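You operate a simulated robot arm through the tools that you are given. There is no shell and no other tool. Be economical: measure what you need, move in short steps, check, and stop when the job is done.

You run a simulated robot arm. Do the job below in one go: nothing can be reset, and whatever is moved stays where it is left.

TASK
Find the fuse tester's blown fuse and put it in the FAULTY tray.
Fine: it reads OPEN; red clip on the red pin, black clip on the black pin, meter on ohm and off again at the end; the good fuses stay in their holders.
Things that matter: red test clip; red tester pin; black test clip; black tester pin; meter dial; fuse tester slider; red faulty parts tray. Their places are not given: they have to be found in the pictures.

The check looks at the end state, three seconds after you hand in, the way a careful person would. Anything else that was tipped, shoved, dropped, spilled or broken makes it a failure.

THE ROBOT
A 6-joint arm with a two-finger parallel gripper, fixed in place. Base frame: the origin is at the foot of the arm, x ahead of it, y to its left, z up. Units: mm, rad, N and s.
With the tool pointing down near the work surface it reaches from about 360 to 820 mm from the base axis. Its first joint turns from -2.897 to 2.897 rad. Payload 3.91 kg.
Tool frame: the origin (TCP) lies between the finger pads and is the grasp point; the fingertips stand 30 mm ahead of it; z points along the fingers, y is the line along which they close. Largest opening 110 mm; finger width 20, thickness 10; the body of the gripper, 48 by 112 mm, starts 55 mm behind the TCP.
Orientation is that of the tool frame in the base frame, as a unit quaternion [w, x, y, z]. With the fingers straight down and closing along the base's y, the tool's x points along the base's -x, its y along +y and its z along -z.

THE INTERFACE
- The arm moves only by the tool arm_command. Its argument "deltas" is a list of rows, each an object (a shift or turn left out is 0, a gripper value left out holds the last) with "fingers": the gripper command, from -1 (fully open) to 1 (shut), values between in proportion; "delta_pos": the shift along the tool's x, y, z in units of 50 mm (1.0 is 50 mm), a list of three; "rot": the turn, a rotation vector about the tool's x, y, z in units of 4 degrees (1.0 is 4 degrees), a list of three. In form: [{"fingers": fingers, "delta_pos": [tx, ty, tz], "rot": [rx, ry, rz]}, ...]. A call has 1 to 20 rows; each row shifts and turns the commanded pose from where the row before left it, along the tool's axes as they then stand. A call with a number of a shift or a turn outside -1 to 1 is refused whole. Rows are played at 5 a second. More than 50 mm and 0.15 rad between two rows, or a gripper value outside its range, and nothing of the call is played. Where a pose cannot be reached the arm comes as near as it can. A force on the tool above 40 N (or 10 N above the force at the start of the call, whichever is more), or a blocked arm, ends the call early, and 0.2 s more pass. The fingers move at their own pace (about 45 mm/s each) and stop on an object; they squeeze with about 29 N. The grip force told is the motor's: it shows also when the fingers shut on nothing. Time passes only in rows, and 0.2 s behind the last, so rows that do not move let the fingers close. The reply holds the time, the measured pose of the TCP, the force on the tool along the base axes, the opening and the grip force, in the units named above and with some noise.
- Cameras (640 x 400 px; columns grow to the right, rows downward): "scene" is fixed at [39.8, 664.2, 1409.7]; the picture's right is [-0.56, -0.83, 0.00], its down [-0.48, 0.32, -0.82] and it looks along [0.68, -0.46, -0.58] (base axes); focal length 301 px, centre (320, 200). "wrist" rides on the gripper at [77, 7, -114] in the tool frame; the picture's right is [-0.09, 1.00, 0.00], its down [-0.80, -0.07, -0.59] and it looks along [-0.59, -0.05, 0.80] (tool axes); focal length 270 px, centre (320, 200).
- grab_frame(camera): a new picture of that camera. No time passes.
- raise_lower(by): slides the trunk up (or, below 0, down) by that many mm; the arm rides with it, the base frame stays. It gives what a move gives, with no picture.
- measure_at(camera, pixels): for up to 12 pixels [column, row] of the newest picture of that camera ("zoom" is the newest enlarged one), the place [x, y, z] in the base frame of the surface seen there, good to about 2 mm, but the place of the scene camera against the robot may be out by one fixed shift of up to 25 mm in any direction. No time passes.
- zoom(camera, box): a new picture of the part [left, top, right, bottom] of that camera's present view, enlarged. No time passes.
- close_job(): hands the job in; it is judged then, once.

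Work in short steps. Measure before you move; look again where a grasp or a placing could have gone wrong, and mend it. You have 80 turns and 38 pictures in all, those below and enlarged ones among them. Open the gripper and draw the arm clear of the work before you hand the job in, unless the task says otherwise; then end with one line.

The tools are called after "Emit:" as name(argument=value, ...) on one line, values as JSON. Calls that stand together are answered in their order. arm_command: Moves the arm, as the interface text tells. Its arguments: {"type":"object","properties":{"deltas":{"type":"array"}},"required":["deltas"]} The other tools are called the same way: raise_lower (by) slides the trunk up or down; grab_frame (camera) takes a picture; measure_at (camera, pixels) gives the place of the surface under pixels of a picture; zoom (camera, box) takes an enlarged picture of a part of a camera's view; close_job () hands the job in.

At the start:

```text
t: 0.0
eef_pos: [414.1, 263.5, 1162.9]
ee_rot: [0.0, 0.0, 1.0, 0.0]
contact_force: [-0.3, 1.0, 0.3]
grip_width: 110.0
grasp_force: 0.1
trunk travel left (down, up): [-475.0, 135.0]
```

scene: 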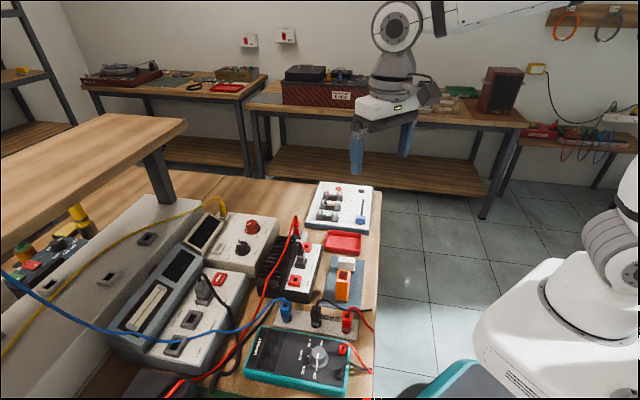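
wrist: 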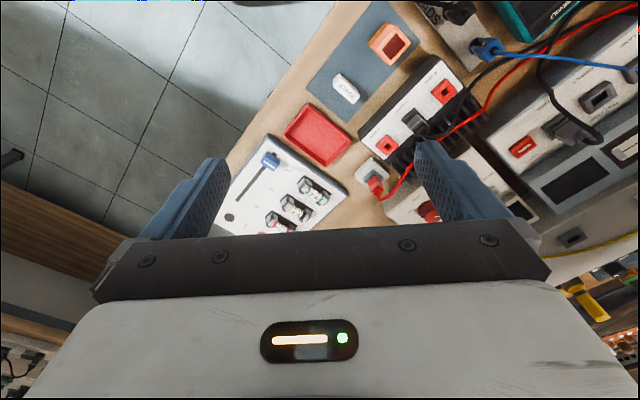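

The scene shows the meter near (300,360), clips near (290,312)-(350,320), and the fuse tester at (340,207). I zoom into both areas for detail.

Emit:
zoom(camera="scene", box=[230, 280, 390, 400])

Emit:
zoom(camera="scene", box=[270, 170, 400, 260])

Emit:
zoom(camera="wrist", box=[200, 90, 400, 240])

```text
3.33 times, centred on (310, 340) of scene
```

zoom: 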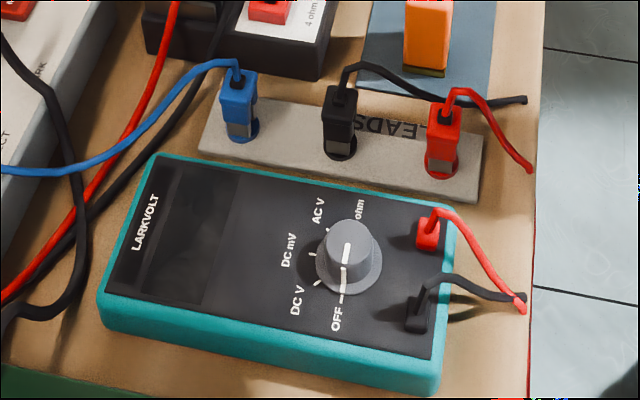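

```text
4.44 times, centred on (335, 215) of scene
```

zoom: 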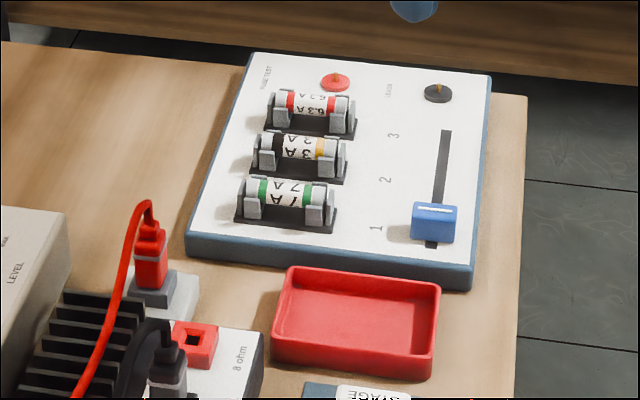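

```text
2.67 times, centred on (300, 165) of wrist
```

zoom: 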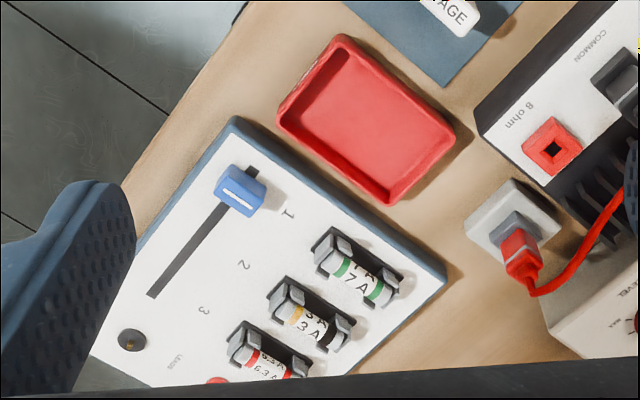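

Fuse tester: slider, pins and three fuses are visible in both cameras. I measure the shared features in both to find the scene camera's shift.

Emit:
measure_at(camera="zoom", pixels=[[240, 180], [132, 340], [128, 331], [343, 38], [450, 140], [280, 110], [395, 200], [236, 120], [443, 275], [357, 275], [310, 322], [265, 364]])

Emit:
measure_at(camera="scene", pixels=[[361, 217.5], [361.3, 191], [361.7, 189.5], [338.4, 188.5], [338.6, 187], [327.5, 213.5], [328.5, 230.5], [361.5, 235], [370.3, 230.5], [305.5, 224.5], [319, 183], [332, 203]])

Emit:
measure_at(camera="scene", pixels=[[340.8, 306.5], [340.8, 311], [340.6, 318], [314.5, 303], [314.5, 307], [314.5, 314], [317, 340], [317, 346], [345, 324], [305, 312], [289, 303], [275, 345]])

```text
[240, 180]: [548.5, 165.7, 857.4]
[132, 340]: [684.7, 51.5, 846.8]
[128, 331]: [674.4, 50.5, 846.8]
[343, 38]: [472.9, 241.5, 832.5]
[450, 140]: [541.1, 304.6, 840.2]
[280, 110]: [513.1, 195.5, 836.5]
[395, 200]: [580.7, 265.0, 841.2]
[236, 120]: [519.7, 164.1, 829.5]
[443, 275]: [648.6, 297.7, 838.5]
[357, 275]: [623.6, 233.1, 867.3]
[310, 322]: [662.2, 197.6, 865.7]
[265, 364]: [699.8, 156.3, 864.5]
```

```text
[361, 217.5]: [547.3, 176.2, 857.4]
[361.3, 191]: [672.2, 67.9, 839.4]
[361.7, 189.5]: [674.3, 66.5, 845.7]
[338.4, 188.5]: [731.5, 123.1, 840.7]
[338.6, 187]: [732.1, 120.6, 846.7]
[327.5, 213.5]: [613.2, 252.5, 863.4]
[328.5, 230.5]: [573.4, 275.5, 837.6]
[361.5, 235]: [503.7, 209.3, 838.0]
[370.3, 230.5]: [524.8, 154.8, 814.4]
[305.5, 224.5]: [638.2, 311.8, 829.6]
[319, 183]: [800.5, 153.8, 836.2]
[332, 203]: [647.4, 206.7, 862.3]
```

```text
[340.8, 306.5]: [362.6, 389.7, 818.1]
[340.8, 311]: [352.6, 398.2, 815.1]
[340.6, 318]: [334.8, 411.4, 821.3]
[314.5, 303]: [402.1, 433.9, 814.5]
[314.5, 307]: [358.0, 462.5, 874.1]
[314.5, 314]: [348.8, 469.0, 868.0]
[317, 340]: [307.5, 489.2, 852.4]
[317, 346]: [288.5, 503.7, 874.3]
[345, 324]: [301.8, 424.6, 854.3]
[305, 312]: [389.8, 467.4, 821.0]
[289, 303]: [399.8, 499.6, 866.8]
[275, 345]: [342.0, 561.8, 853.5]
```

Scene minus wrist shift is about (-3,+12,0). I now move the gripper above the leads to see them and the meter with the wrist camera.

Emit:
arm_command(deltas=[{"fingers": -1, "delta_pos": [0.569, 0.506, 0.323]}, {"delta_pos": [0.569, 0.506, 0.323]}, {"delta_pos": [0.569, 0.506, 0.323]}, {"delta_pos": [0.569, 0.506, 0.323]}, {"delta_pos": [0.569, 0.506, 0.323]}, {"delta_pos": [0.569, 0.506, 0.323]}, {"delta_pos": [0.569, 0.506, 0.323]}, {}, {}])

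Emit:
grab_frame(camera="wrist")

```text
t: 2.0
eef_pos: [214.6, 440.9, 1049.2]
ee_rot: [0.0, 0.0, 1.0, 0.0]
contact_force: [-0.6, 0.3, -0.2]
grip_width: 109.8
grasp_force: 0.0
trunk travel left (down, up): [-475.0, 135.0]
```

```text
32 pictures are left
```

wrist: 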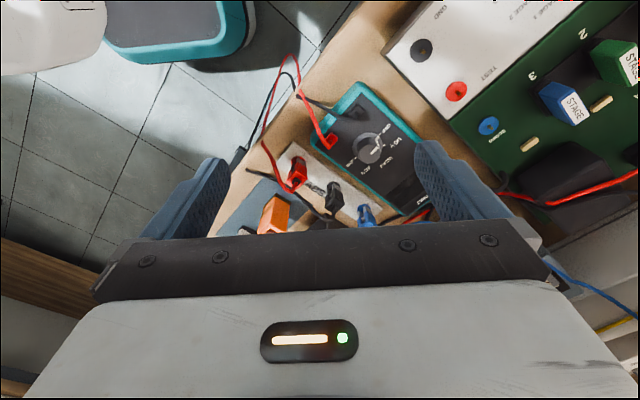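

The wrist view shows red clip (297,175), black clip (335,195), meter dial (370,150). I zoom in and measure.

Emit:
zoom(camera="wrist", box=[240, 70, 440, 240])

```text
2.35 times, centred on (340, 155) of wrist
```

zoom: 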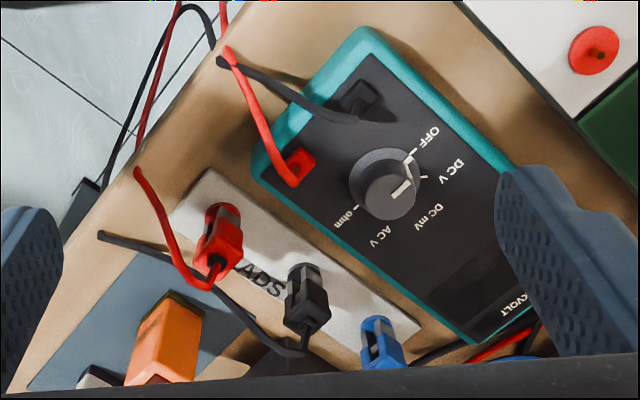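

I measure clip tops, dial cap and tick marks in the zoom.

Emit:
measure_at(camera="zoom", pixels=[[216, 262], [228, 240], [218, 215], [308, 315], [308, 290], [301, 268], [388, 200], [403, 185], [409, 157], [354, 208], [377, 225], [422, 178]])

Emit:
measure_at(camera="zoom", pixels=[[208, 175], [415, 332], [365, 207], [412, 195], [398, 220], [375, 185], [200, 250], [240, 258], [288, 318], [326, 318], [370, 335], [380, 195]])

```text
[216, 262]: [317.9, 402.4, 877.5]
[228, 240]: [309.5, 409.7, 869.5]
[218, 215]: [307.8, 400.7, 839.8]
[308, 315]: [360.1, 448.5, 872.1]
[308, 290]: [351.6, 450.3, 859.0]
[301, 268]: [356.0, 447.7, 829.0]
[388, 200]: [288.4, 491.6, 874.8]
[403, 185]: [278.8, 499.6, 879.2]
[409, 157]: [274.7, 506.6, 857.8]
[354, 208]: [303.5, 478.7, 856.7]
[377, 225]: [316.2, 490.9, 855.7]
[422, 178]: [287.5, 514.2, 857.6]
```

```text
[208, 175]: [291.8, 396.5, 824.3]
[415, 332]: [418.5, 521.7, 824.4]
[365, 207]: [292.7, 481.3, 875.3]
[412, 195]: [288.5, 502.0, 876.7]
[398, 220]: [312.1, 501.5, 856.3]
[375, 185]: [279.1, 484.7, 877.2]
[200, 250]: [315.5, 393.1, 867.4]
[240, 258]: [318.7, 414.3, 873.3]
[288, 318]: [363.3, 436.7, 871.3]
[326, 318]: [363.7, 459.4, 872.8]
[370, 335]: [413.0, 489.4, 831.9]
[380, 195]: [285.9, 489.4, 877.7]
```

Everything on the bench lies at 45° in the base frame (strip runs along (0.707,0.707)). I turn the tool 45° about z so the fingers close along the strip, and move for a closer look at the clips.

Emit:
arm_command(deltas=[{"rot": [0, 0, 0.9375]}, {"rot": [0, 0, 0.9375]}, {"rot": [0, 0, 0.9375]}, {"rot": [0, 0, 0.9375]}, {"rot": [0, 0, 0.9375]}, {"rot": [0, 0, 0.9375]}, {"rot": [0, 0, 0.9375]}, {"rot": [0, 0, 0.9375]}, {"rot": [0, 0, 0.9375]}, {"rot": [0, 0, 0.9375]}, {"rot": [0, 0, 0.9375]}, {"rot": [0, 0, 0.9375]}, {"delta_pos": [0.033, 0.505, 0.327]}, {"delta_pos": [0.033, 0.505, 0.327]}, {"delta_pos": [0.033, 0.505, 0.327]}, {}, {}])

Emit:
zoom(camera="wrist", box=[180, 60, 460, 235])

```text
t: 5.6
eef_pos: [266.2, 496.9, 999.4]
ee_rot: [0.0, 0.383, 0.924, 0.0]
contact_force: [-0.1, -0.6, -0.5]
grip_width: 110.0
grasp_force: 0.1
trunk travel left (down, up): [-475.0, 135.0]
```

```text
2.29 times, centred on (320, 148) of wrist
```

zoom: 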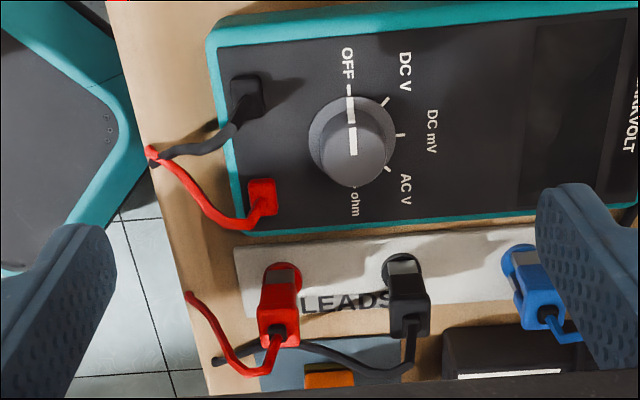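

Good alignment: red clip top (278,325), black clip top (408,318), dial cap (352,140) with OFF up and ohm 180° clockwise. I measure.

Emit:
measure_at(camera="zoom", pixels=[[262, 328], [280, 321], [297, 328], [272, 345], [279, 290], [392, 317], [408, 310], [427, 317], [404, 290], [422, 335], [393, 335], [283, 265]])

Emit:
measure_at(camera="zoom", pixels=[[352, 140], [325, 150], [385, 150], [352, 120], [352, 180], [352, 98], [352, 190], [400, 134], [318, 125], [352, 165], [235, 250], [225, 120]])

```text
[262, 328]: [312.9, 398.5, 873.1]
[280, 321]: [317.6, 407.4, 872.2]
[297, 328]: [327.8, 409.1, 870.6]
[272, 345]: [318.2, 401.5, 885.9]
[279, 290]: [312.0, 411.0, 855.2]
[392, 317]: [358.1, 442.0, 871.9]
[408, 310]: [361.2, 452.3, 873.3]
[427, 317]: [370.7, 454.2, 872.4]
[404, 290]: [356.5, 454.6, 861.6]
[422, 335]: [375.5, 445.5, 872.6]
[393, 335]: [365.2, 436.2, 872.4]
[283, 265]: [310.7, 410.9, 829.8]
```

```text
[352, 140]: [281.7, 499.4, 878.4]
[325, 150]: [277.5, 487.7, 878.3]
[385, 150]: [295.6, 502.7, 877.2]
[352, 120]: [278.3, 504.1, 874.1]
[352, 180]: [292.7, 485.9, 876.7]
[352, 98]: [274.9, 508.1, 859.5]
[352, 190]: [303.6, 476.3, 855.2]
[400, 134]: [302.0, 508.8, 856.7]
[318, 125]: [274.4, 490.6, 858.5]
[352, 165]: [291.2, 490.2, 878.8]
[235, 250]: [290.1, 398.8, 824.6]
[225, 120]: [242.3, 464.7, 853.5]
```

Red clip centre ≈ (322,402), top z 873. I move above it with the fingers at about 50 mm and go down to z≈885, then look.

Emit:
arm_command(deltas=[{"fingers": 0.09, "delta_pos": [-0.714, -0.184, 0]}, {"delta_pos": [-0.714, -0.184, 0]}, {"delta_pos": [-0.714, -0.184, 0]}, {"delta_pos": [0, 0, 0.76]}, {"delta_pos": [0, 0, 0.76]}, {"delta_pos": [0, 0, 0.76]}, {}, {}])

Emit:
grab_frame(camera="wrist")

```text
t: 7.4
eef_pos: [321.1, 401.9, 887.0]
ee_rot: [0.0, 0.383, 0.924, 0.0]
contact_force: [0.1, 0.3, 0.1]
grip_width: 50.2
grasp_force: 0.1
trunk travel left (down, up): [-475.0, 135.0]
```

```text
29 pictures are left
```

wrist: 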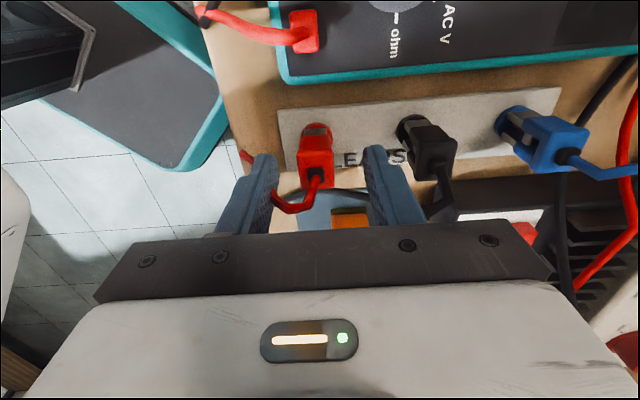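

The clip sits between the fingers at (316,165). I measure its top to check centring across the finger width.

Emit:
measure_at(camera="wrist", pixels=[[304, 160], [328, 160], [316, 158], [316, 172], [306, 185], [330, 185], [316, 145], [400, 135], [316, 152]])

```text
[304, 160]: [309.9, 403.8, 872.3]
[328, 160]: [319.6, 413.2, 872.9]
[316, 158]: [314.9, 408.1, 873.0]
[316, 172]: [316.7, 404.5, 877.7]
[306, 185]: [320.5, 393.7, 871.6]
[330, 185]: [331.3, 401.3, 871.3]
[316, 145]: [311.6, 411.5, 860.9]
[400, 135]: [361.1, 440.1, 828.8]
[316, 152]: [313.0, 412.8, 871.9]
```

Centre (320,403) matches the TCP. I lower to z≈866 and close.

Emit:
arm_command(deltas=[{"delta_pos": [0.02, 0, 0.21]}, {"delta_pos": [0, 0, 0.21]}, {"fingers": 1}, {}, {}, {}, {}, {}])

```text
t: 9.2
eef_pos: [319.9, 402.5, 865.7]
ee_rot: [-0.001, 0.382, 0.924, -0.001]
contact_force: [-10.1, -9.2, -2.2]
grip_width: 19.0
grasp_force: 29.4
trunk travel left (down, up): [-475.0, 135.0]
```

Gripped at 19 mm width. I lift straight up about 90 mm and check.

Emit:
arm_command(deltas=[{"delta_pos": [0, 0, -0.3]}, {"delta_pos": [0, 0, -0.5]}, {"delta_pos": [0, 0, -0.5]}, {"delta_pos": [0, 0, -0.5]}, {}])

Emit:
grab_frame(camera="wrist")

```text
t: 10.4
eef_pos: [322.4, 402.9, 955.6]
ee_rot: [0.0, 0.383, 0.924, 0.0]
contact_force: [-0.2, 0.1, -0.1]
grip_width: 19.1
grasp_force: 28.6
trunk travel left (down, up): [-475.0, 135.0]
```

```text
28 pictures are left
```

wrist: 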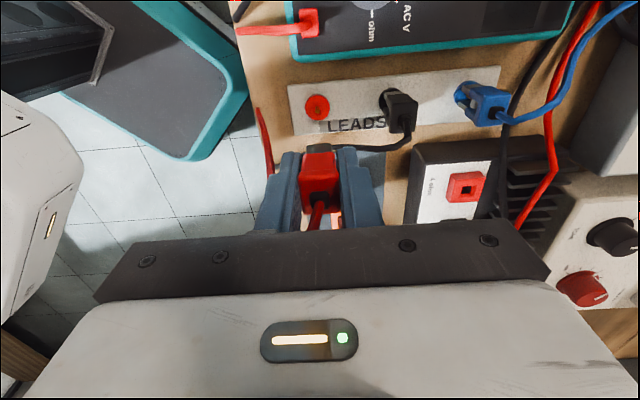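

The clip is held, and the strip's bare red pin shows at (316,105). I measure it to learn the pin-to-TCP offset.

Emit:
zoom(camera="wrist", box=[270, 70, 390, 200])

```text
3.08 times, centred on (330, 135) of wrist
```

zoom: 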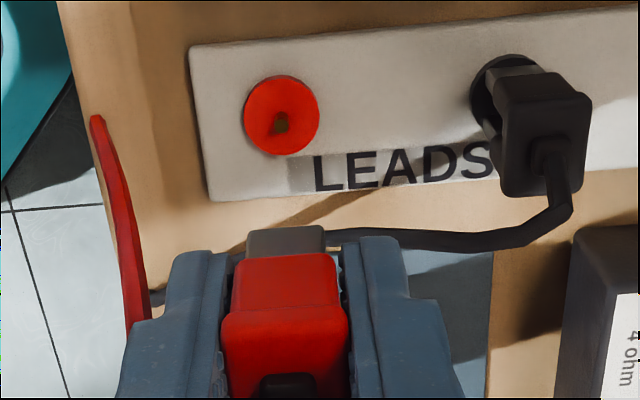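

Emit:
measure_at(camera="zoom", pixels=[[282, 115], [281, 122], [280, 130], [250, 115], [314, 115], [282, 82], [282, 150], [285, 240], [285, 285], [235, 320], [340, 320], [230, 180]])

```text
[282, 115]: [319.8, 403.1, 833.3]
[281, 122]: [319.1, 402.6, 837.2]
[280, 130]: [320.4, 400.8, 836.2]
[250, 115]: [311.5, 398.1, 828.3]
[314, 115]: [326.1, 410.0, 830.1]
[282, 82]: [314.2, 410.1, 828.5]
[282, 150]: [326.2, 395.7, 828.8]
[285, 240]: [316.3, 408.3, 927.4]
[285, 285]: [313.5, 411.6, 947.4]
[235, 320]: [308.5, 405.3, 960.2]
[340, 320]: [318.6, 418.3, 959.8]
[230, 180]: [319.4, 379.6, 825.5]
```

Pin at (319.5,403.5), disc z 829, so grasp TCP is 37 mm above the disc and centred on the pin. I raise, carry the clip to above the tester's red pin (~(731,110)) and look.

Emit:
arm_command(deltas=[{"delta_pos": [0, 0, -0.9]}, {"delta_pos": [0, 0, -0.9]}, {"delta_pos": [-0.709, 0.117, 0]}, {"delta_pos": [-0.709, 0.117, 0]}, {"delta_pos": [-0.709, 0.117, 0]}, {"delta_pos": [-0.709, 0.117, 0]}, {"delta_pos": [-0.709, 0.117, 0]}, {"delta_pos": [-0.709, 0.117, 0]}, {"delta_pos": [-0.709, 0.117, 0]}, {"delta_pos": [-0.709, 0.117, 0]}, {"delta_pos": [-0.709, 0.117, 0]}, {"delta_pos": [-0.709, 0.117, 0]}, {"delta_pos": [-0.709, 0.117, 0]}, {"delta_pos": [-0.709, 0.117, 0]}, {"delta_pos": [-0.709, 0.117, 0]}, {"delta_pos": [-0.709, 0.117, 0]}, {"delta_pos": [0, 0, 0.7]}, {"delta_pos": [0, 0, 0.7]}, {}])

Emit:
grab_frame(camera="wrist")

```text
t: 14.4
eef_pos: [728.6, 111.7, 974.7]
ee_rot: [0.0, 0.383, 0.924, -0.001]
contact_force: [0.4, 0.1, 0.6]
grip_width: 19.3
grasp_force: 29.0
trunk travel left (down, up): [-475.0, 135.0]
```

```text
26 pictures are left
```

wrist: 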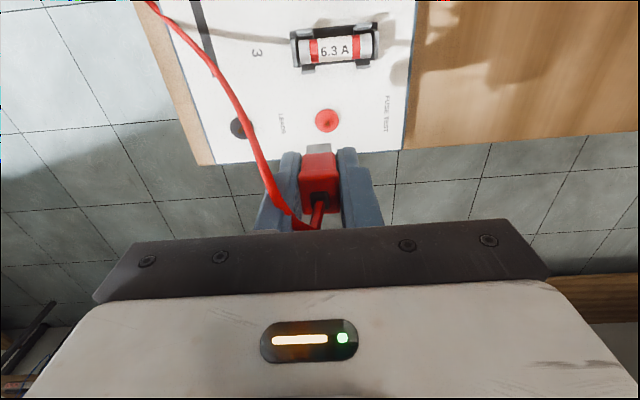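

Red pin shows at (327,120) and black at (240,128). I zoom and measure.

Emit:
zoom(camera="wrist", box=[220, 60, 380, 170])

Emit:
measure_at(camera="wrist", pixels=[[317, 120], [337, 120], [327, 110.5], [327, 130], [327, 119], [327, 123], [231, 128], [238, 119], [238, 128], [238, 138], [245, 128], [300, 120]])

```text
3.64 times, centred on (300, 115) of wrist
```

zoom: 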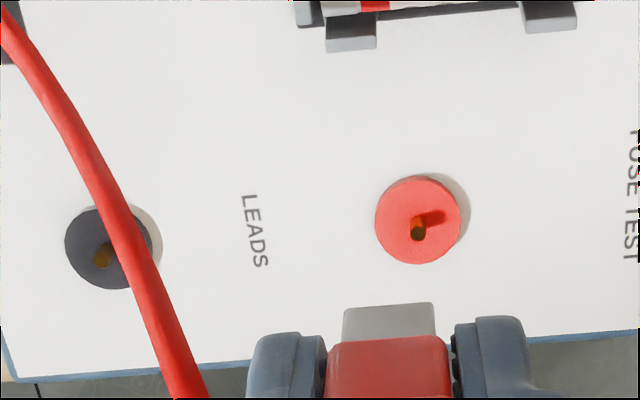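

```text
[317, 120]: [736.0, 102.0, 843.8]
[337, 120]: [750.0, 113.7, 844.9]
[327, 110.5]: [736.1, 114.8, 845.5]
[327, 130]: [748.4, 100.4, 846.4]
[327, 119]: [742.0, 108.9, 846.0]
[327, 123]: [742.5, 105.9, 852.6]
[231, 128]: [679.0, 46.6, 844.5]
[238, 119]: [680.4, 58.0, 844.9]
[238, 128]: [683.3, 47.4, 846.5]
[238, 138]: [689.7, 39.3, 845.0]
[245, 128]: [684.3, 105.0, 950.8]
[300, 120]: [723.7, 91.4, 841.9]
```

Red pin centre ≈ (742.6,107.7), disc z 845, tip 853; target TCP z 882. I shift by tool (-13.9,+7) and lower to ~897.

Emit:
arm_command(deltas=[{"delta_pos": [-0.278, 0.14, 0]}, {"delta_pos": [0, 0, 0.4]}, {"delta_pos": [0, 0, 0.4]}, {"delta_pos": [0, 0, 0.4]}, {"delta_pos": [0, 0, 0.36]}, {}, {}])

Emit:
zoom(camera="wrist", box=[240, 80, 400, 190])

```text
t: 16.0
eef_pos: [744.6, 107.2, 896.3]
ee_rot: [0.0, 0.383, 0.924, 0.0]
contact_force: [0.0, -0.8, -0.6]
grip_width: 18.9
grasp_force: 28.5
trunk travel left (down, up): [-475.0, 135.0]
```

```text
3.64 times, centred on (320, 135) of wrist
```

zoom: 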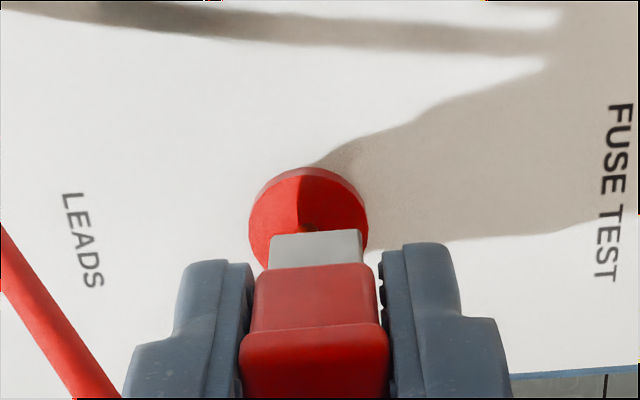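

The disc centre appears ~1.5 mm left of the clip's jaw. I measure it for correction.

Emit:
measure_at(camera="zoom", pixels=[[252, 220], [365, 220], [308, 172], [280, 178], [338, 180], [256, 245], [306, 225], [315, 245], [315, 262], [275, 250], [358, 250]])

```text
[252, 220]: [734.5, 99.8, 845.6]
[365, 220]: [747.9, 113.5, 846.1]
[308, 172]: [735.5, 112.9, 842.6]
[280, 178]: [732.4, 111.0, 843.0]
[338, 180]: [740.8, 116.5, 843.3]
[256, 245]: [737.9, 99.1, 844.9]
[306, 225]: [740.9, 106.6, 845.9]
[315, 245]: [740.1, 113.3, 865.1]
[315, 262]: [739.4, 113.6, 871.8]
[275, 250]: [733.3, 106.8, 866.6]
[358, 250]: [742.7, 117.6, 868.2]
```

Correct by about -1.8 mm in tool y and lower gently to z≈882.

Emit:
arm_command(deltas=[{"delta_pos": [0.016, -0.036, 0]}, {"delta_pos": [0, 0, 0.1]}, {"delta_pos": [0, 0, 0.1]}, {"delta_pos": [0, 0, 0.08]}, {}])

Emit:
zoom(camera="wrist", box=[240, 80, 400, 190])

```text
t: 17.2
eef_pos: [744.0, 103.4, 882.7]
ee_rot: [0.0, 0.383, 0.924, -0.001]
contact_force: [0.7, -0.9, 0.7]
grip_width: 19.2
grasp_force: 28.6
trunk travel left (down, up): [-475.0, 135.0]
```

```text
3.64 times, centred on (320, 135) of wrist
```

zoom: 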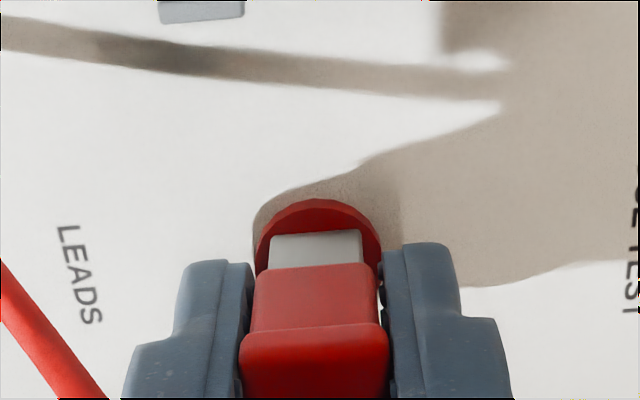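

Disc and jaw are now concentric (318 vs 316). I lower 1 mm and open, then retreat up.

Emit:
arm_command(deltas=[{"delta_pos": [0, 0, 0.02]}, {}, {"fingers": 0.2}, {}, {}, {}, {"delta_pos": [0, 0, -0.5]}, {"delta_pos": [0, 0, -0.8]}, {"delta_pos": [0, 0, -0.8]}, {}])

Emit:
zoom(camera="wrist", box=[200, 60, 400, 190])

```text
t: 19.4
eef_pos: [743.4, 105.8, 987.7]
ee_rot: [0.001, 0.383, 0.924, 0.0]
contact_force: [0.7, 0.4, 0.6]
grip_width: 44.1
grasp_force: 0.0
trunk travel left (down, up): [-475.0, 135.0]
```

```text
3.08 times, centred on (300, 125) of wrist
```

zoom: 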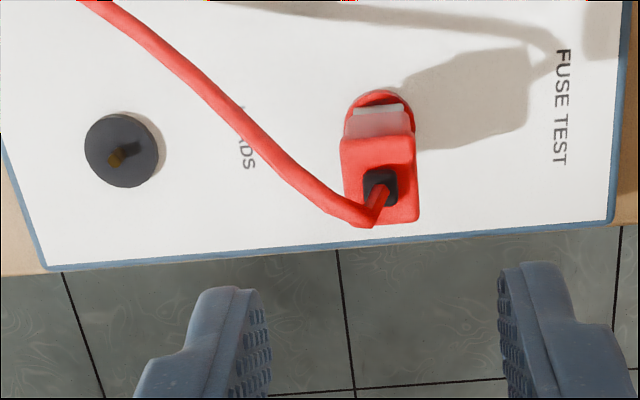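

Red clip stands upright on its pin. I measure the black pin (disc centre at (121,150)).

Emit:
measure_at(camera="zoom", pixels=[[88, 150], [155, 150], [121, 116], [121, 184], [116, 157], [100, 126], [143, 174], [143, 126], [99, 174], [345, 145], [415, 145], [380, 215]])

```text
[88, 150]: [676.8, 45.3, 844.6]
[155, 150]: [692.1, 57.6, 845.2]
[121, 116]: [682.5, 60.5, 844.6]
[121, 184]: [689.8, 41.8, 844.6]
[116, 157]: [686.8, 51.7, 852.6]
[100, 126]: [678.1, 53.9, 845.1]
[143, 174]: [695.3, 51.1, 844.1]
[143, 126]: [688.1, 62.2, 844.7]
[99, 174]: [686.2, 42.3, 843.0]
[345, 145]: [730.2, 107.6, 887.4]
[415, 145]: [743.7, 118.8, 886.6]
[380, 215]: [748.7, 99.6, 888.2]
```

Black pin centre ≈ (686,52), disc z 845. I return to above the black clip (366,446).

Emit:
arm_command(deltas=[{"fingers": 0.09, "delta_pos": [0, 0, -0.7]}, {"delta_pos": [0, 0, -0.7]}, {"delta_pos": [0.923, -0.047, 0]}, {"delta_pos": [0.923, -0.047, 0]}, {"delta_pos": [0.923, -0.047, 0]}, {"delta_pos": [0.923, -0.047, 0]}, {"delta_pos": [0.923, -0.047, 0]}, {"delta_pos": [0.923, -0.047, 0]}, {"delta_pos": [0.923, -0.047, 0]}, {"delta_pos": [0.923, -0.047, 0]}, {"delta_pos": [0.923, -0.047, 0]}, {"delta_pos": [0.923, -0.047, 0]}, {"delta_pos": [0.923, -0.047, 0]}, {}, {"delta_pos": [0, 0, 0.8]}, {"delta_pos": [0, 0, 0.8]}, {"delta_pos": [0, 0, 0.8]}, {"delta_pos": [0, 0, 0.8]}, {"delta_pos": [0, 0, 0.2]}, {}])

Emit:
zoom(camera="wrist", box=[240, 100, 400, 210])

```text
t: 23.6
eef_pos: [364.7, 446.2, 888.2]
ee_rot: [0.0, 0.383, 0.924, 0.001]
contact_force: [-1.1, 0.7, -0.5]
grip_width: 50.2
grasp_force: 0.1
trunk travel left (down, up): [-475.0, 135.0]
```

```text
3.64 times, centred on (320, 155) of wrist
```

zoom: 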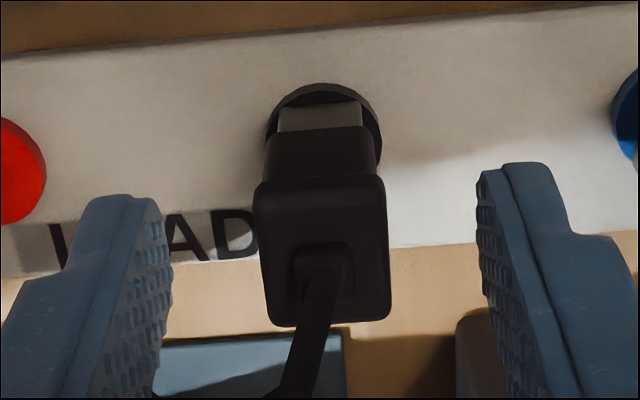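

The black clip (320,255) is centred between the fingers. I measure its top corners.

Emit:
measure_at(camera="zoom", pixels=[[268, 190], [374, 185], [275, 315], [380, 305], [320, 190], [320, 88], [275, 125], [372, 120], [320, 120], [270, 250], [380, 250]])

```text
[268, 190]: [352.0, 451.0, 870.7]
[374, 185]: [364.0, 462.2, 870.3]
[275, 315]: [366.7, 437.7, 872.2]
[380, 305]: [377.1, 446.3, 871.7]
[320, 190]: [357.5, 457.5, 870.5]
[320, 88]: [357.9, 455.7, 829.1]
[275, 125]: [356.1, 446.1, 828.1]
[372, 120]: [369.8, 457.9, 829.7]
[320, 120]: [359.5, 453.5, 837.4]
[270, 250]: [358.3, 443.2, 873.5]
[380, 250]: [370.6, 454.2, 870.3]
```

Close match. I nudge +1 mm, lower to z≈866, close and lift.

Emit:
arm_command(deltas=[{"delta_pos": [0.02, 0.02, 0.22]}, {"delta_pos": [0, 0, 0.22]}, {}, {"fingers": 1}, {}, {}, {}, {}])

Emit:
arm_command(deltas=[{"delta_pos": [0, 0, -0.3]}, {"delta_pos": [0, 0, -0.5]}, {"delta_pos": [0, 0, -0.5]}, {"delta_pos": [0, 0, -0.5]}, {}])

Emit:
zoom(camera="wrist", box=[240, 80, 400, 190])

```text
t: 25.4
eef_pos: [364.7, 448.2, 864.8]
ee_rot: [0.0, 0.383, 0.924, 0.0]
contact_force: [-1.5, -0.1, -1.0]
grip_width: 19.1
grasp_force: 29.2
trunk travel left (down, up): [-475.0, 135.0]
```

```text
t: 26.6
eef_pos: [365.7, 446.5, 956.5]
ee_rot: [-0.001, 0.383, 0.924, 0.0]
contact_force: [0.7, 0.1, -1.0]
grip_width: 19.1
grasp_force: 29.1
trunk travel left (down, up): [-475.0, 135.0]
```

```text
3.64 times, centred on (320, 135) of wrist
```

zoom: 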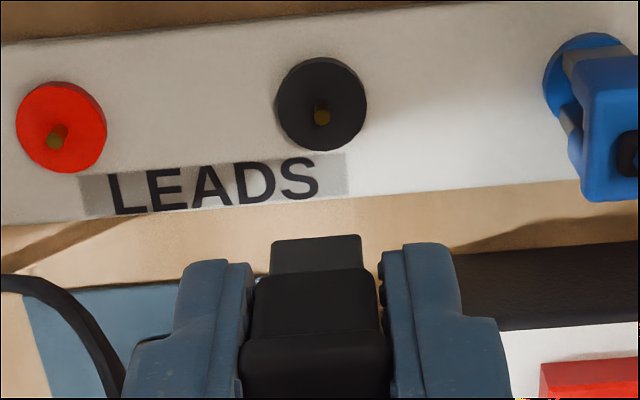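

Held well. I carry it to above the black pin and lower to z≈897.

Emit:
arm_command(deltas=[{"delta_pos": [0, 0, -0.9]}, {"delta_pos": [0, 0, -0.9]}, {"delta_pos": [-0.78, -0.081, 0]}, {"delta_pos": [-0.78, -0.081, 0]}, {"delta_pos": [-0.78, -0.081, 0]}, {"delta_pos": [-0.78, -0.081, 0]}, {"delta_pos": [-0.78, -0.081, 0]}, {"delta_pos": [-0.78, -0.081, 0]}, {"delta_pos": [-0.78, -0.081, 0]}, {"delta_pos": [-0.78, -0.081, 0]}, {"delta_pos": [-0.78, -0.081, 0]}, {"delta_pos": [-0.78, -0.081, 0]}, {"delta_pos": [-0.78, -0.081, 0]}, {"delta_pos": [-0.78, -0.081, 0]}, {"delta_pos": [-0.78, -0.081, 0]}, {}, {"delta_pos": [0, 0, 0.75]}, {"delta_pos": [0, 0, 0.75]}, {"delta_pos": [0, 0, 0.75]}, {"delta_pos": [0, 0, 0.7]}])

Emit:
zoom(camera="wrist", box=[240, 80, 400, 190])

```text
t: 30.8
eef_pos: [687.6, 52.7, 897.0]
ee_rot: [0.0, 0.383, 0.924, 0.0]
contact_force: [0.4, 0.5, -0.8]
grip_width: 19.4
grasp_force: 28.9
trunk travel left (down, up): [-475.0, 135.0]
```

```text
3.64 times, centred on (320, 135) of wrist
```

zoom: 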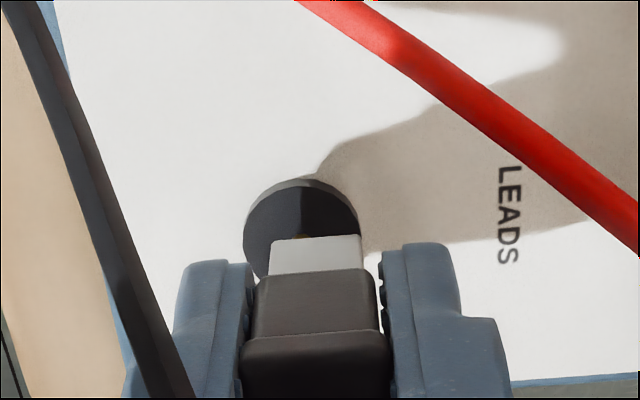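

Disc centre column 300 vs wanted ~317: shift about -2.7 mm tool y and -1.4 mm tool x, then lower to 883 and check.

Emit:
arm_command(deltas=[{"delta_pos": [-0.028, -0.054, 0]}, {"delta_pos": [0, 0, 0.1]}, {"delta_pos": [0, 0, 0.1]}, {"delta_pos": [0, 0, 0.08]}, {}])

Emit:
zoom(camera="wrist", box=[240, 80, 400, 190])

```text
t: 32.0
eef_pos: [686.5, 48.8, 883.2]
ee_rot: [0.001, 0.383, 0.924, 0.0]
contact_force: [0.4, -0.3, -0.6]
grip_width: 19.3
grasp_force: 29.0
trunk travel left (down, up): [-475.0, 135.0]
```

```text
3.64 times, centred on (320, 135) of wrist
```

zoom: 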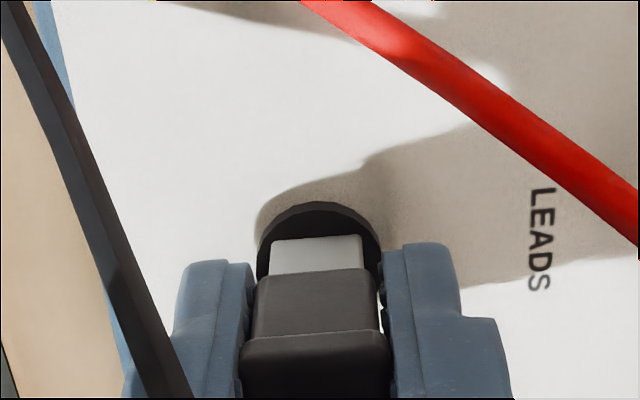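

Seated like the red one. I lower 1 mm, release, and rise, then check with the wide scene view.

Emit:
arm_command(deltas=[{"delta_pos": [0, 0, 0.025]}, {}, {"fingers": 0.2}, {}, {}, {}, {"delta_pos": [0, 0, -0.5]}, {"delta_pos": [0, 0, -0.8]}, {"delta_pos": [0, 0, -0.8]}, {"delta_pos": [0, 0, -0.8]}, {"delta_pos": [0, 0, -0.8]}, {"delta_pos": [0.8, 0, 0]}, {"delta_pos": [0.8, 0, 0]}])

Emit:
grab_frame(camera="scene")

Emit:
grab_frame(camera="wrist")

```text
t: 34.8
eef_pos: [629.3, 107.7, 1067.9]
ee_rot: [-0.001, 0.383, 0.924, 0.0]
contact_force: [0.2, 0.8, 0.0]
grip_width: 43.9
grasp_force: 0.0
trunk travel left (down, up): [-475.0, 135.0]
```

```text
17 pictures are left
```

scene: 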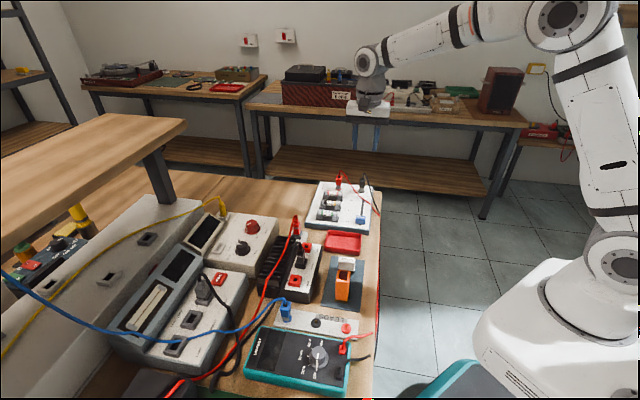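

```text
16 pictures are left
```

wrist: 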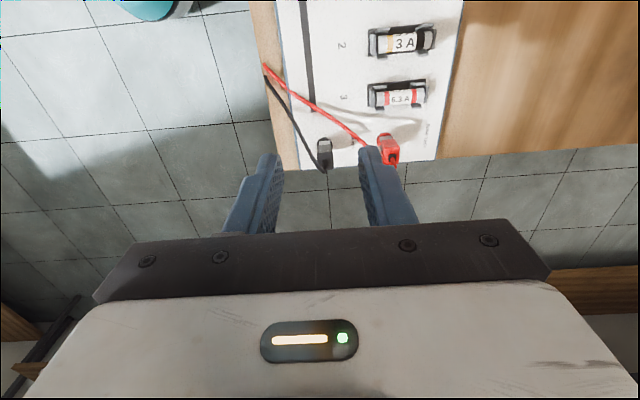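

Both clips stand on their pins. Now I move above the dial (286,495).

Emit:
arm_command(deltas=[{"delta_pos": [0.861, 0.052, 0]}, {"delta_pos": [0.861, 0.052, 0]}, {"delta_pos": [0.861, 0.052, 0]}, {"delta_pos": [0.861, 0.052, 0]}, {"delta_pos": [0.861, 0.052, 0]}, {"delta_pos": [0.861, 0.052, 0]}, {"delta_pos": [0.861, 0.052, 0]}, {"delta_pos": [0.861, 0.052, 0]}, {"delta_pos": [0.861, 0.052, 0]}, {"delta_pos": [0.861, 0.052, 0]}, {"delta_pos": [0.861, 0.052, 0]}, {"delta_pos": [0.861, 0.052, 0]}, {}])

Emit:
arm_command(deltas=[{"rot": [0, 0, -1]}, {"rot": [0, 0, -1]}, {"rot": [0, 0, -1]}, {"rot": [0, 0, -1]}, {"rot": [0, 0, -1]}, {"rot": [0, 0, -1]}, {"rot": [0, 0, -1]}, {"rot": [0, 0, -1]}, {"rot": [0, 0, -1]}, {"rot": [0, 0, -1]}, {"rot": [0, 0, -1]}, {"rot": [0, 0, -1]}, {"rot": [0, 0, -1]}, {"rot": [0, 0, -1]}, {"rot": [0, 0, -1]}, {"rot": [0, 0, -1]}, {"rot": [0, 0, -1]}, {"rot": [0, 0, -1]}, {"rot": [0, 0, -1]}, {}])

Emit:
arm_command(deltas=[{"rot": [0, 0, -1]}, {"rot": [0, 0, -1]}, {"rot": [0, 0, -1]}, {"rot": [0, 0, -0.5]}, {"delta_pos": [0, 0, 0.75]}, {"delta_pos": [0, 0, 0.75]}, {}])

Emit:
grab_frame(camera="wrist")

```text
t: 37.6
eef_pos: [286.6, 493.2, 1067.5]
ee_rot: [-0.001, 0.383, 0.924, 0.0]
contact_force: [-0.7, 0.1, -0.2]
grip_width: 44.2
grasp_force: 0.0
trunk travel left (down, up): [-475.0, 135.0]
```

```text
t: 41.8
eef_pos: [286.9, 492.7, 1066.9]
ee_rot: [0.0, -0.268, 0.964, 0.0]
contact_force: [-0.1, -0.2, -0.2]
grip_width: 44.1
grasp_force: 0.2
trunk travel left (down, up): [-475.0, 135.0]
```

```text
t: 43.4
eef_pos: [286.2, 493.9, 992.3]
ee_rot: [0.0, -0.384, 0.923, 0.0]
contact_force: [-0.3, -0.3, 0.3]
grip_width: 44.3
grasp_force: 0.1
trunk travel left (down, up): [-475.0, 135.0]
```

```text
15 pictures are left
```

wrist: 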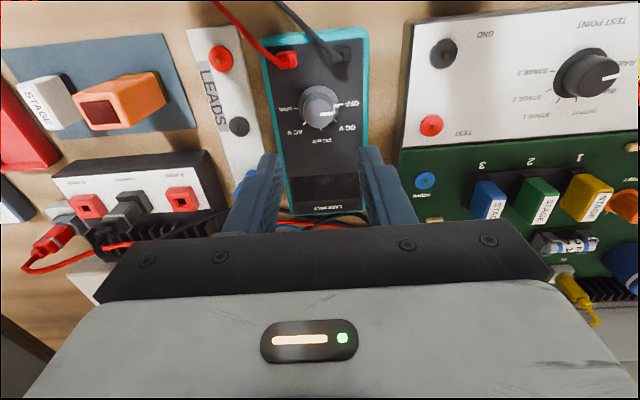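

The tool is turned; the knob is at (320,108). I measure its top and base.

Emit:
measure_at(camera="wrist", pixels=[[308, 115], [333, 115], [320, 103], [320, 126], [320, 115], [301, 105], [340, 105], [320, 88], [330, 105], [310, 124], [330, 124], [320, 140]])

```text
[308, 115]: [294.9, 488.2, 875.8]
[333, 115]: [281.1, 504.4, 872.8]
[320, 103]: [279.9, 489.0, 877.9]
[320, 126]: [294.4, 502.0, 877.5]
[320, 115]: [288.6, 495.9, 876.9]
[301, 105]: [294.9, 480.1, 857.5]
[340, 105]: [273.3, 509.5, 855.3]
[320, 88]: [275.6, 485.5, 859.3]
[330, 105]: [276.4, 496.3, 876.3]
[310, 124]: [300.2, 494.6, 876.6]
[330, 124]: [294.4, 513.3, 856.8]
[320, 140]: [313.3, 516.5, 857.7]
```

Knob centre ≈ (287,495.5), top z 877, panel 857. I centre and lower to TCP z≈894 (fingertips ~864).

Emit:
arm_command(deltas=[{"delta_pos": [-0.036, 0.02, 0.5]}, {"delta_pos": [0, 0, 0.5]}, {"delta_pos": [0, 0, 0.5]}, {"delta_pos": [0, 0, 0.46]}, {}, {}])

Emit:
grab_frame(camera="wrist")

```text
t: 44.8
eef_pos: [286.8, 494.5, 893.7]
ee_rot: [0.0, -0.383, 0.924, 0.001]
contact_force: [0.6, -0.7, 0.6]
grip_width: 44.0
grasp_force: 0.1
trunk travel left (down, up): [-475.0, 135.0]
```

```text
14 pictures are left
```

wrist: 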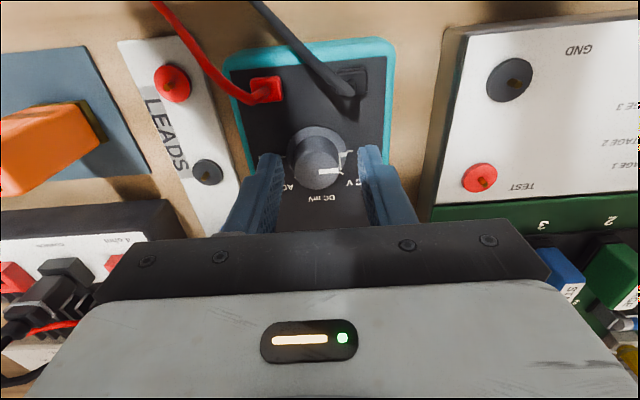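

Centred on the knob. I close and start turning clockwise.

Emit:
arm_command(deltas=[{"fingers": 1}, {}, {}, {}, {}, {"rot": [0, 0, 1]}, {"rot": [0, 0, 1]}, {"rot": [0, 0, 1]}, {"rot": [0, 0, 1]}, {"rot": [0, 0, 1]}, {"rot": [0, 0, 1]}, {"rot": [0, 0, 1]}, {"rot": [0, 0, 1]}, {"rot": [0, 0, 1]}, {"rot": [0, 0, 1]}, {"rot": [0, 0, 1]}])

Emit:
zoom(camera="wrist", box=[230, 60, 410, 200])

```text
t: 48.2
eef_pos: [286.8, 495.4, 894.3]
ee_rot: [0.0, -0.008, 1.0, -0.001]
contact_force: [-1.8, -4.0, 0.9]
grip_width: 26.6
grasp_force: 29.6
trunk travel left (down, up): [-475.0, 135.0]
```

```text
2.86 times, centred on (320, 130) of wrist
```

zoom: 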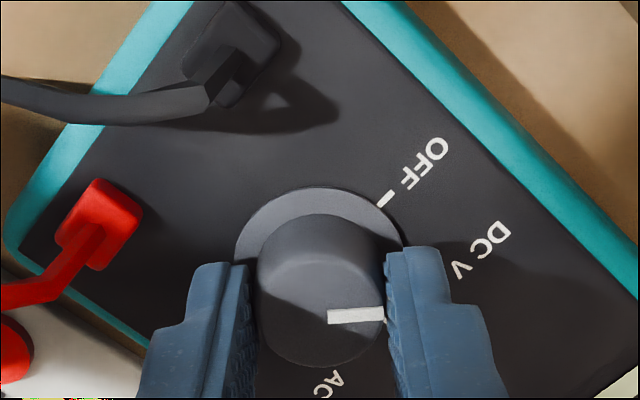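

The knob turns with the gripper (pointer now at DC V). I continue the remaining 136°.

Emit:
arm_command(deltas=[{"rot": [0, 0, 1]}, {"rot": [0, 0, 1]}, {"rot": [0, 0, 1]}, {"rot": [0, 0, 1]}, {"rot": [0, 0, 1]}, {"rot": [0, 0, 1]}, {"rot": [0, 0, 1]}, {"rot": [0, 0, 1]}, {"rot": [0, 0, 1]}, {"rot": [0, 0, 1]}, {"rot": [0, 0, 1]}, {"rot": [0, 0, 1]}, {"rot": [0, 0, 1]}, {"rot": [0, 0, 1]}, {"rot": [0, 0, 1]}, {"rot": [0, 0, 1]}, {"rot": [0, 0, 1]}])

Emit:
arm_command(deltas=[{"rot": [0, 0, 1]}, {"rot": [0, 0, 1]}, {"rot": [0, 0, 1]}, {"rot": [0, 0, 1]}, {"rot": [0, 0, 1]}, {"rot": [0, 0, 1]}, {"rot": [0, 0, 1]}, {"rot": [0, 0, 1]}, {"rot": [0, 0, 1]}, {"rot": [0, 0, 1]}, {"rot": [0, 0, 1]}, {"rot": [0, 0, 1]}, {"rot": [0, 0, 1]}, {"rot": [0, 0, 1]}, {"rot": [0, 0, 1]}, {"rot": [0, 0, 1]}, {"rot": [0, 0, 1]}, {}])

Emit:
grab_frame(camera="wrist")

```text
t: 51.8
eef_pos: [287.8, 493.6, 894.8]
ee_rot: [0.0, 0.552, 0.834, 0.0]
contact_force: [-3.0, -4.3, 0.0]
grip_width: 26.5
grasp_force: 29.2
trunk travel left (down, up): [-475.0, 135.0]
```

```text
t: 54.4
eef_pos: [308.7, 482.7, 894.6]
ee_rot: [-0.018, 0.834, 0.551, -0.005]
contact_force: [-13.3, 3.4, 7.5]
grip_width: 26.4
grasp_force: 29.2
out of reach, approached as far as the arm can: row 11, 12, 13
trunk travel left (down, up): [-475.0, 135.0]
stopped in row 13: the force on the tool passed its limit (the readings are from after the stop); the commanded pose is now the measured one
```

```text
12 pictures are left
```

wrist: 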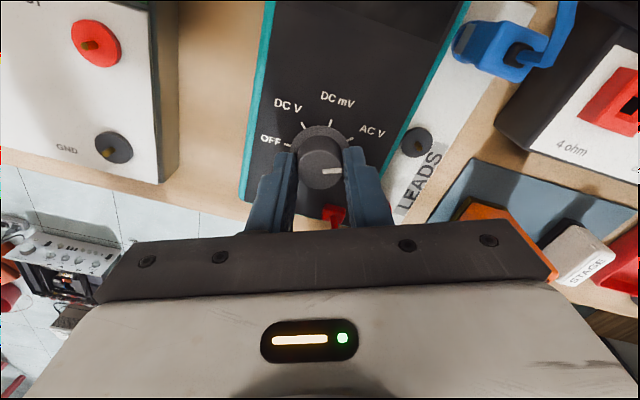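

The wrist hit its reach limit at ~158° and the TCP was dragged ~20 mm; the meter may have moved. I open, rise and inspect.

Emit:
arm_command(deltas=[{"fingers": 0.2}, {}, {}, {}, {"delta_pos": [0, 0, -0.6]}, {"delta_pos": [0, 0, -0.8]}, {"delta_pos": [0, 0, -0.6]}, {}])

Emit:
grab_frame(camera="wrist")

```text
t: 56.2
eef_pos: [316.4, 480.1, 994.1]
ee_rot: [-0.02, 0.834, 0.552, -0.007]
contact_force: [-0.1, -0.3, 0.3]
grip_width: 44.0
grasp_force: 0.1
trunk travel left (down, up): [-475.0, 135.0]
```

```text
11 pictures are left
```

wrist: 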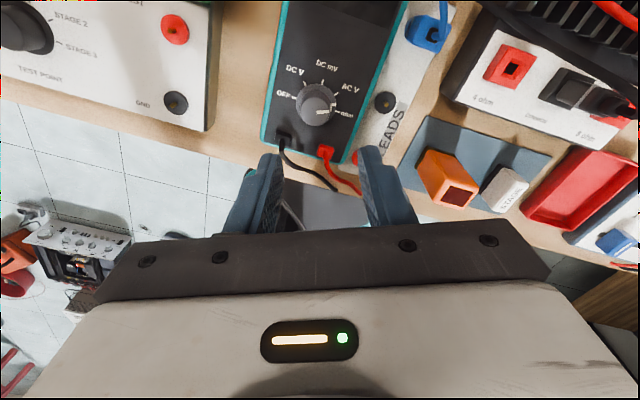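

Meter looks displaced against the strip. I measure knob, meter corners and strip pins.

Emit:
measure_at(camera="wrist", pixels=[[304, 103], [329, 103], [316, 92], [316, 115], [264, 140], [342, 160], [385, 101], [352, 158], [283, 10], [407, 15], [330, 104], [318, 104]])

Emit:
zoom(camera="wrist", box=[240, 60, 420, 180])

```text
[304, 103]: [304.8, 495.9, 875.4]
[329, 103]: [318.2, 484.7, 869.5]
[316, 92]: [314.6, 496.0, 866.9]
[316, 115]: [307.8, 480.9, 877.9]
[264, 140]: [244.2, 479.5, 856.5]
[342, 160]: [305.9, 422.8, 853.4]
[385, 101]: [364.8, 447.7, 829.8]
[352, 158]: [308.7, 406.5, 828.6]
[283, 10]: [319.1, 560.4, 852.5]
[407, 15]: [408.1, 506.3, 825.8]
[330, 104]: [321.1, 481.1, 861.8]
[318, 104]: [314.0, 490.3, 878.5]
```

```text
3.33 times, centred on (330, 120) of wrist
```

zoom: 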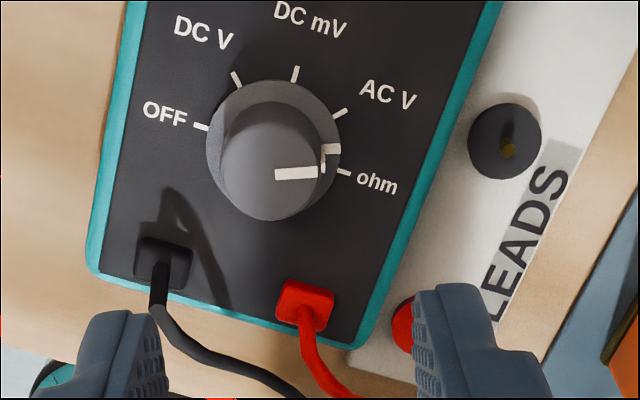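

The meter shifted about (22,-8) mm and the pointer is ~15° short of ohm. I level the tool and turn back 68°, to regrip, drag the meter back, and finish the turn.

Emit:
arm_command(deltas=[{"rot": [-0.594, -0.153, 0]}, {"rot": [0, 0, -1]}, {"rot": [0, 0, -1]}, {"rot": [0, 0, -1]}, {"rot": [0, 0, -1]}, {"rot": [0, 0, -1]}, {"rot": [0, 0, -1]}, {"rot": [0, 0, -1]}, {"rot": [0, 0, -1]}, {"rot": [0, 0, -1]}, {"rot": [0, 0, -1]}, {"rot": [0, 0, -1]}, {"rot": [0, 0, -1]}, {"rot": [0, 0, -1]}, {"rot": [0, 0, -1]}, {"rot": [0, 0, -1]}, {"rot": [0, 0, -1]}, {"rot": [0, 0, -1]}, {}])

Emit:
grab_frame(camera="wrist")

```text
t: 60.2
eef_pos: [314.5, 479.3, 994.5]
ee_rot: [0.004, 0.384, 0.923, 0.001]
contact_force: [0.7, 0.0, 0.3]
grip_width: 43.9
grasp_force: 0.1
trunk travel left (down, up): [-475.0, 135.0]
```

```text
9 pictures are left
```

wrist: 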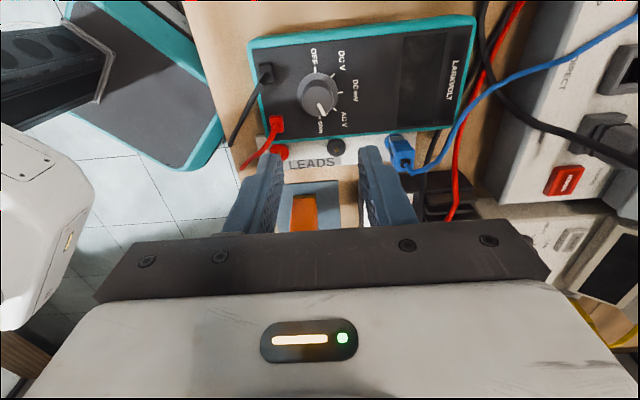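

I measure the knob, corners, and strip pins from here (meter corner at (258,150), knob (318,97)).

Emit:
measure_at(camera="wrist", pixels=[[304, 97], [330, 97], [317, 86], [317, 109], [317, 97], [302, 80], [336, 88], [250, 42], [266, 148], [473, 18], [281, 152], [337, 147]])

```text
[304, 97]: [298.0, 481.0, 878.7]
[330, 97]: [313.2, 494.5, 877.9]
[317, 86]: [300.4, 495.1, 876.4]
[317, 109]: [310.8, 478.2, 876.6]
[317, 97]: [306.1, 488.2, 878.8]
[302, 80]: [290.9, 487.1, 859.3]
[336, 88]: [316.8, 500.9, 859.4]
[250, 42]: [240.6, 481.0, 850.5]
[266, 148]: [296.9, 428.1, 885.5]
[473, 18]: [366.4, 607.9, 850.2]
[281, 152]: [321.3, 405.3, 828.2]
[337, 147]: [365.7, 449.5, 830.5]
```

Knob centre (305.6,487.3); meter unrotated, shifted by (18.6,-8.2). I lower over the knob, grip, drag the meter back, then turn another 18°.

Emit:
arm_command(deltas=[{"delta_pos": [0.239, -0.012, 0.4]}, {"delta_pos": [0, 0, 0.6]}, {"delta_pos": [0, 0, 0.6]}, {"delta_pos": [0, 0, 0.43]}, {}, {"fingers": 1}, {}, {}, {}, {}])

Emit:
arm_command(deltas=[{"delta_pos": [0.063, -0.0245, 0]}, {"delta_pos": [0.063, -0.0245, 0]}, {"delta_pos": [0.063, -0.0245, 0]}, {"delta_pos": [0.063, -0.0245, 0]}, {"delta_pos": [0.063, -0.0245, 0]}, {"delta_pos": [0.063, -0.0245, 0]}, {}])

```text
t: 62.4
eef_pos: [306.8, 487.0, 892.7]
ee_rot: [0.003, 0.384, 0.923, 0.0]
contact_force: [-2.2, -2.4, -0.1]
grip_width: 26.6
grasp_force: 29.1
trunk travel left (down, up): [-475.0, 135.0]
```

```text
t: 64.0
eef_pos: [288.0, 495.6, 891.7]
ee_rot: [0.003, 0.384, 0.923, 0.0]
contact_force: [3.4, -2.2, 0.4]
grip_width: 26.4
grasp_force: 29.2
trunk travel left (down, up): [-475.0, 135.0]
```

Dragged back to (288,495.6). Now I turn 18° more, release and rise.

Emit:
arm_command(deltas=[{"rot": [0, 0, 0.9]}, {"rot": [0, 0, 0.9]}, {"rot": [0, 0, 0.9]}, {"rot": [0, 0, 0.9]}, {"rot": [0, 0, 0.9]}, {}, {"fingers": 0.2}, {}, {}, {}, {"delta_pos": [0, 0, -0.6]}, {"delta_pos": [0, 0, -0.8]}, {"delta_pos": [0, 0, -0.6]}, {"rot": [0, 0, -0.9]}, {"rot": [0, 0, -0.9]}, {"rot": [0, 0, -0.9]}, {"rot": [0, 0, -0.9]}, {"rot": [0, 0, -0.9]}, {}])

Emit:
zoom(camera="wrist", box=[230, 20, 470, 180])

```text
t: 68.0
eef_pos: [286.6, 496.0, 992.3]
ee_rot: [0.003, 0.384, 0.923, 0.001]
contact_force: [0.4, -0.3, -0.9]
grip_width: 44.1
grasp_force: 0.1
trunk travel left (down, up): [-475.0, 135.0]
```

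```text
2.50 times, centred on (350, 100) of wrist
```

zoom: 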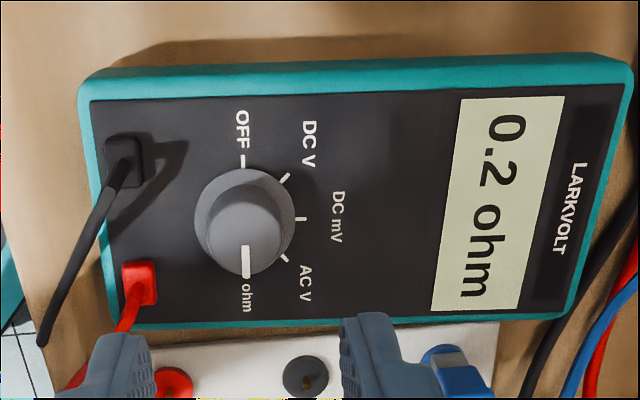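

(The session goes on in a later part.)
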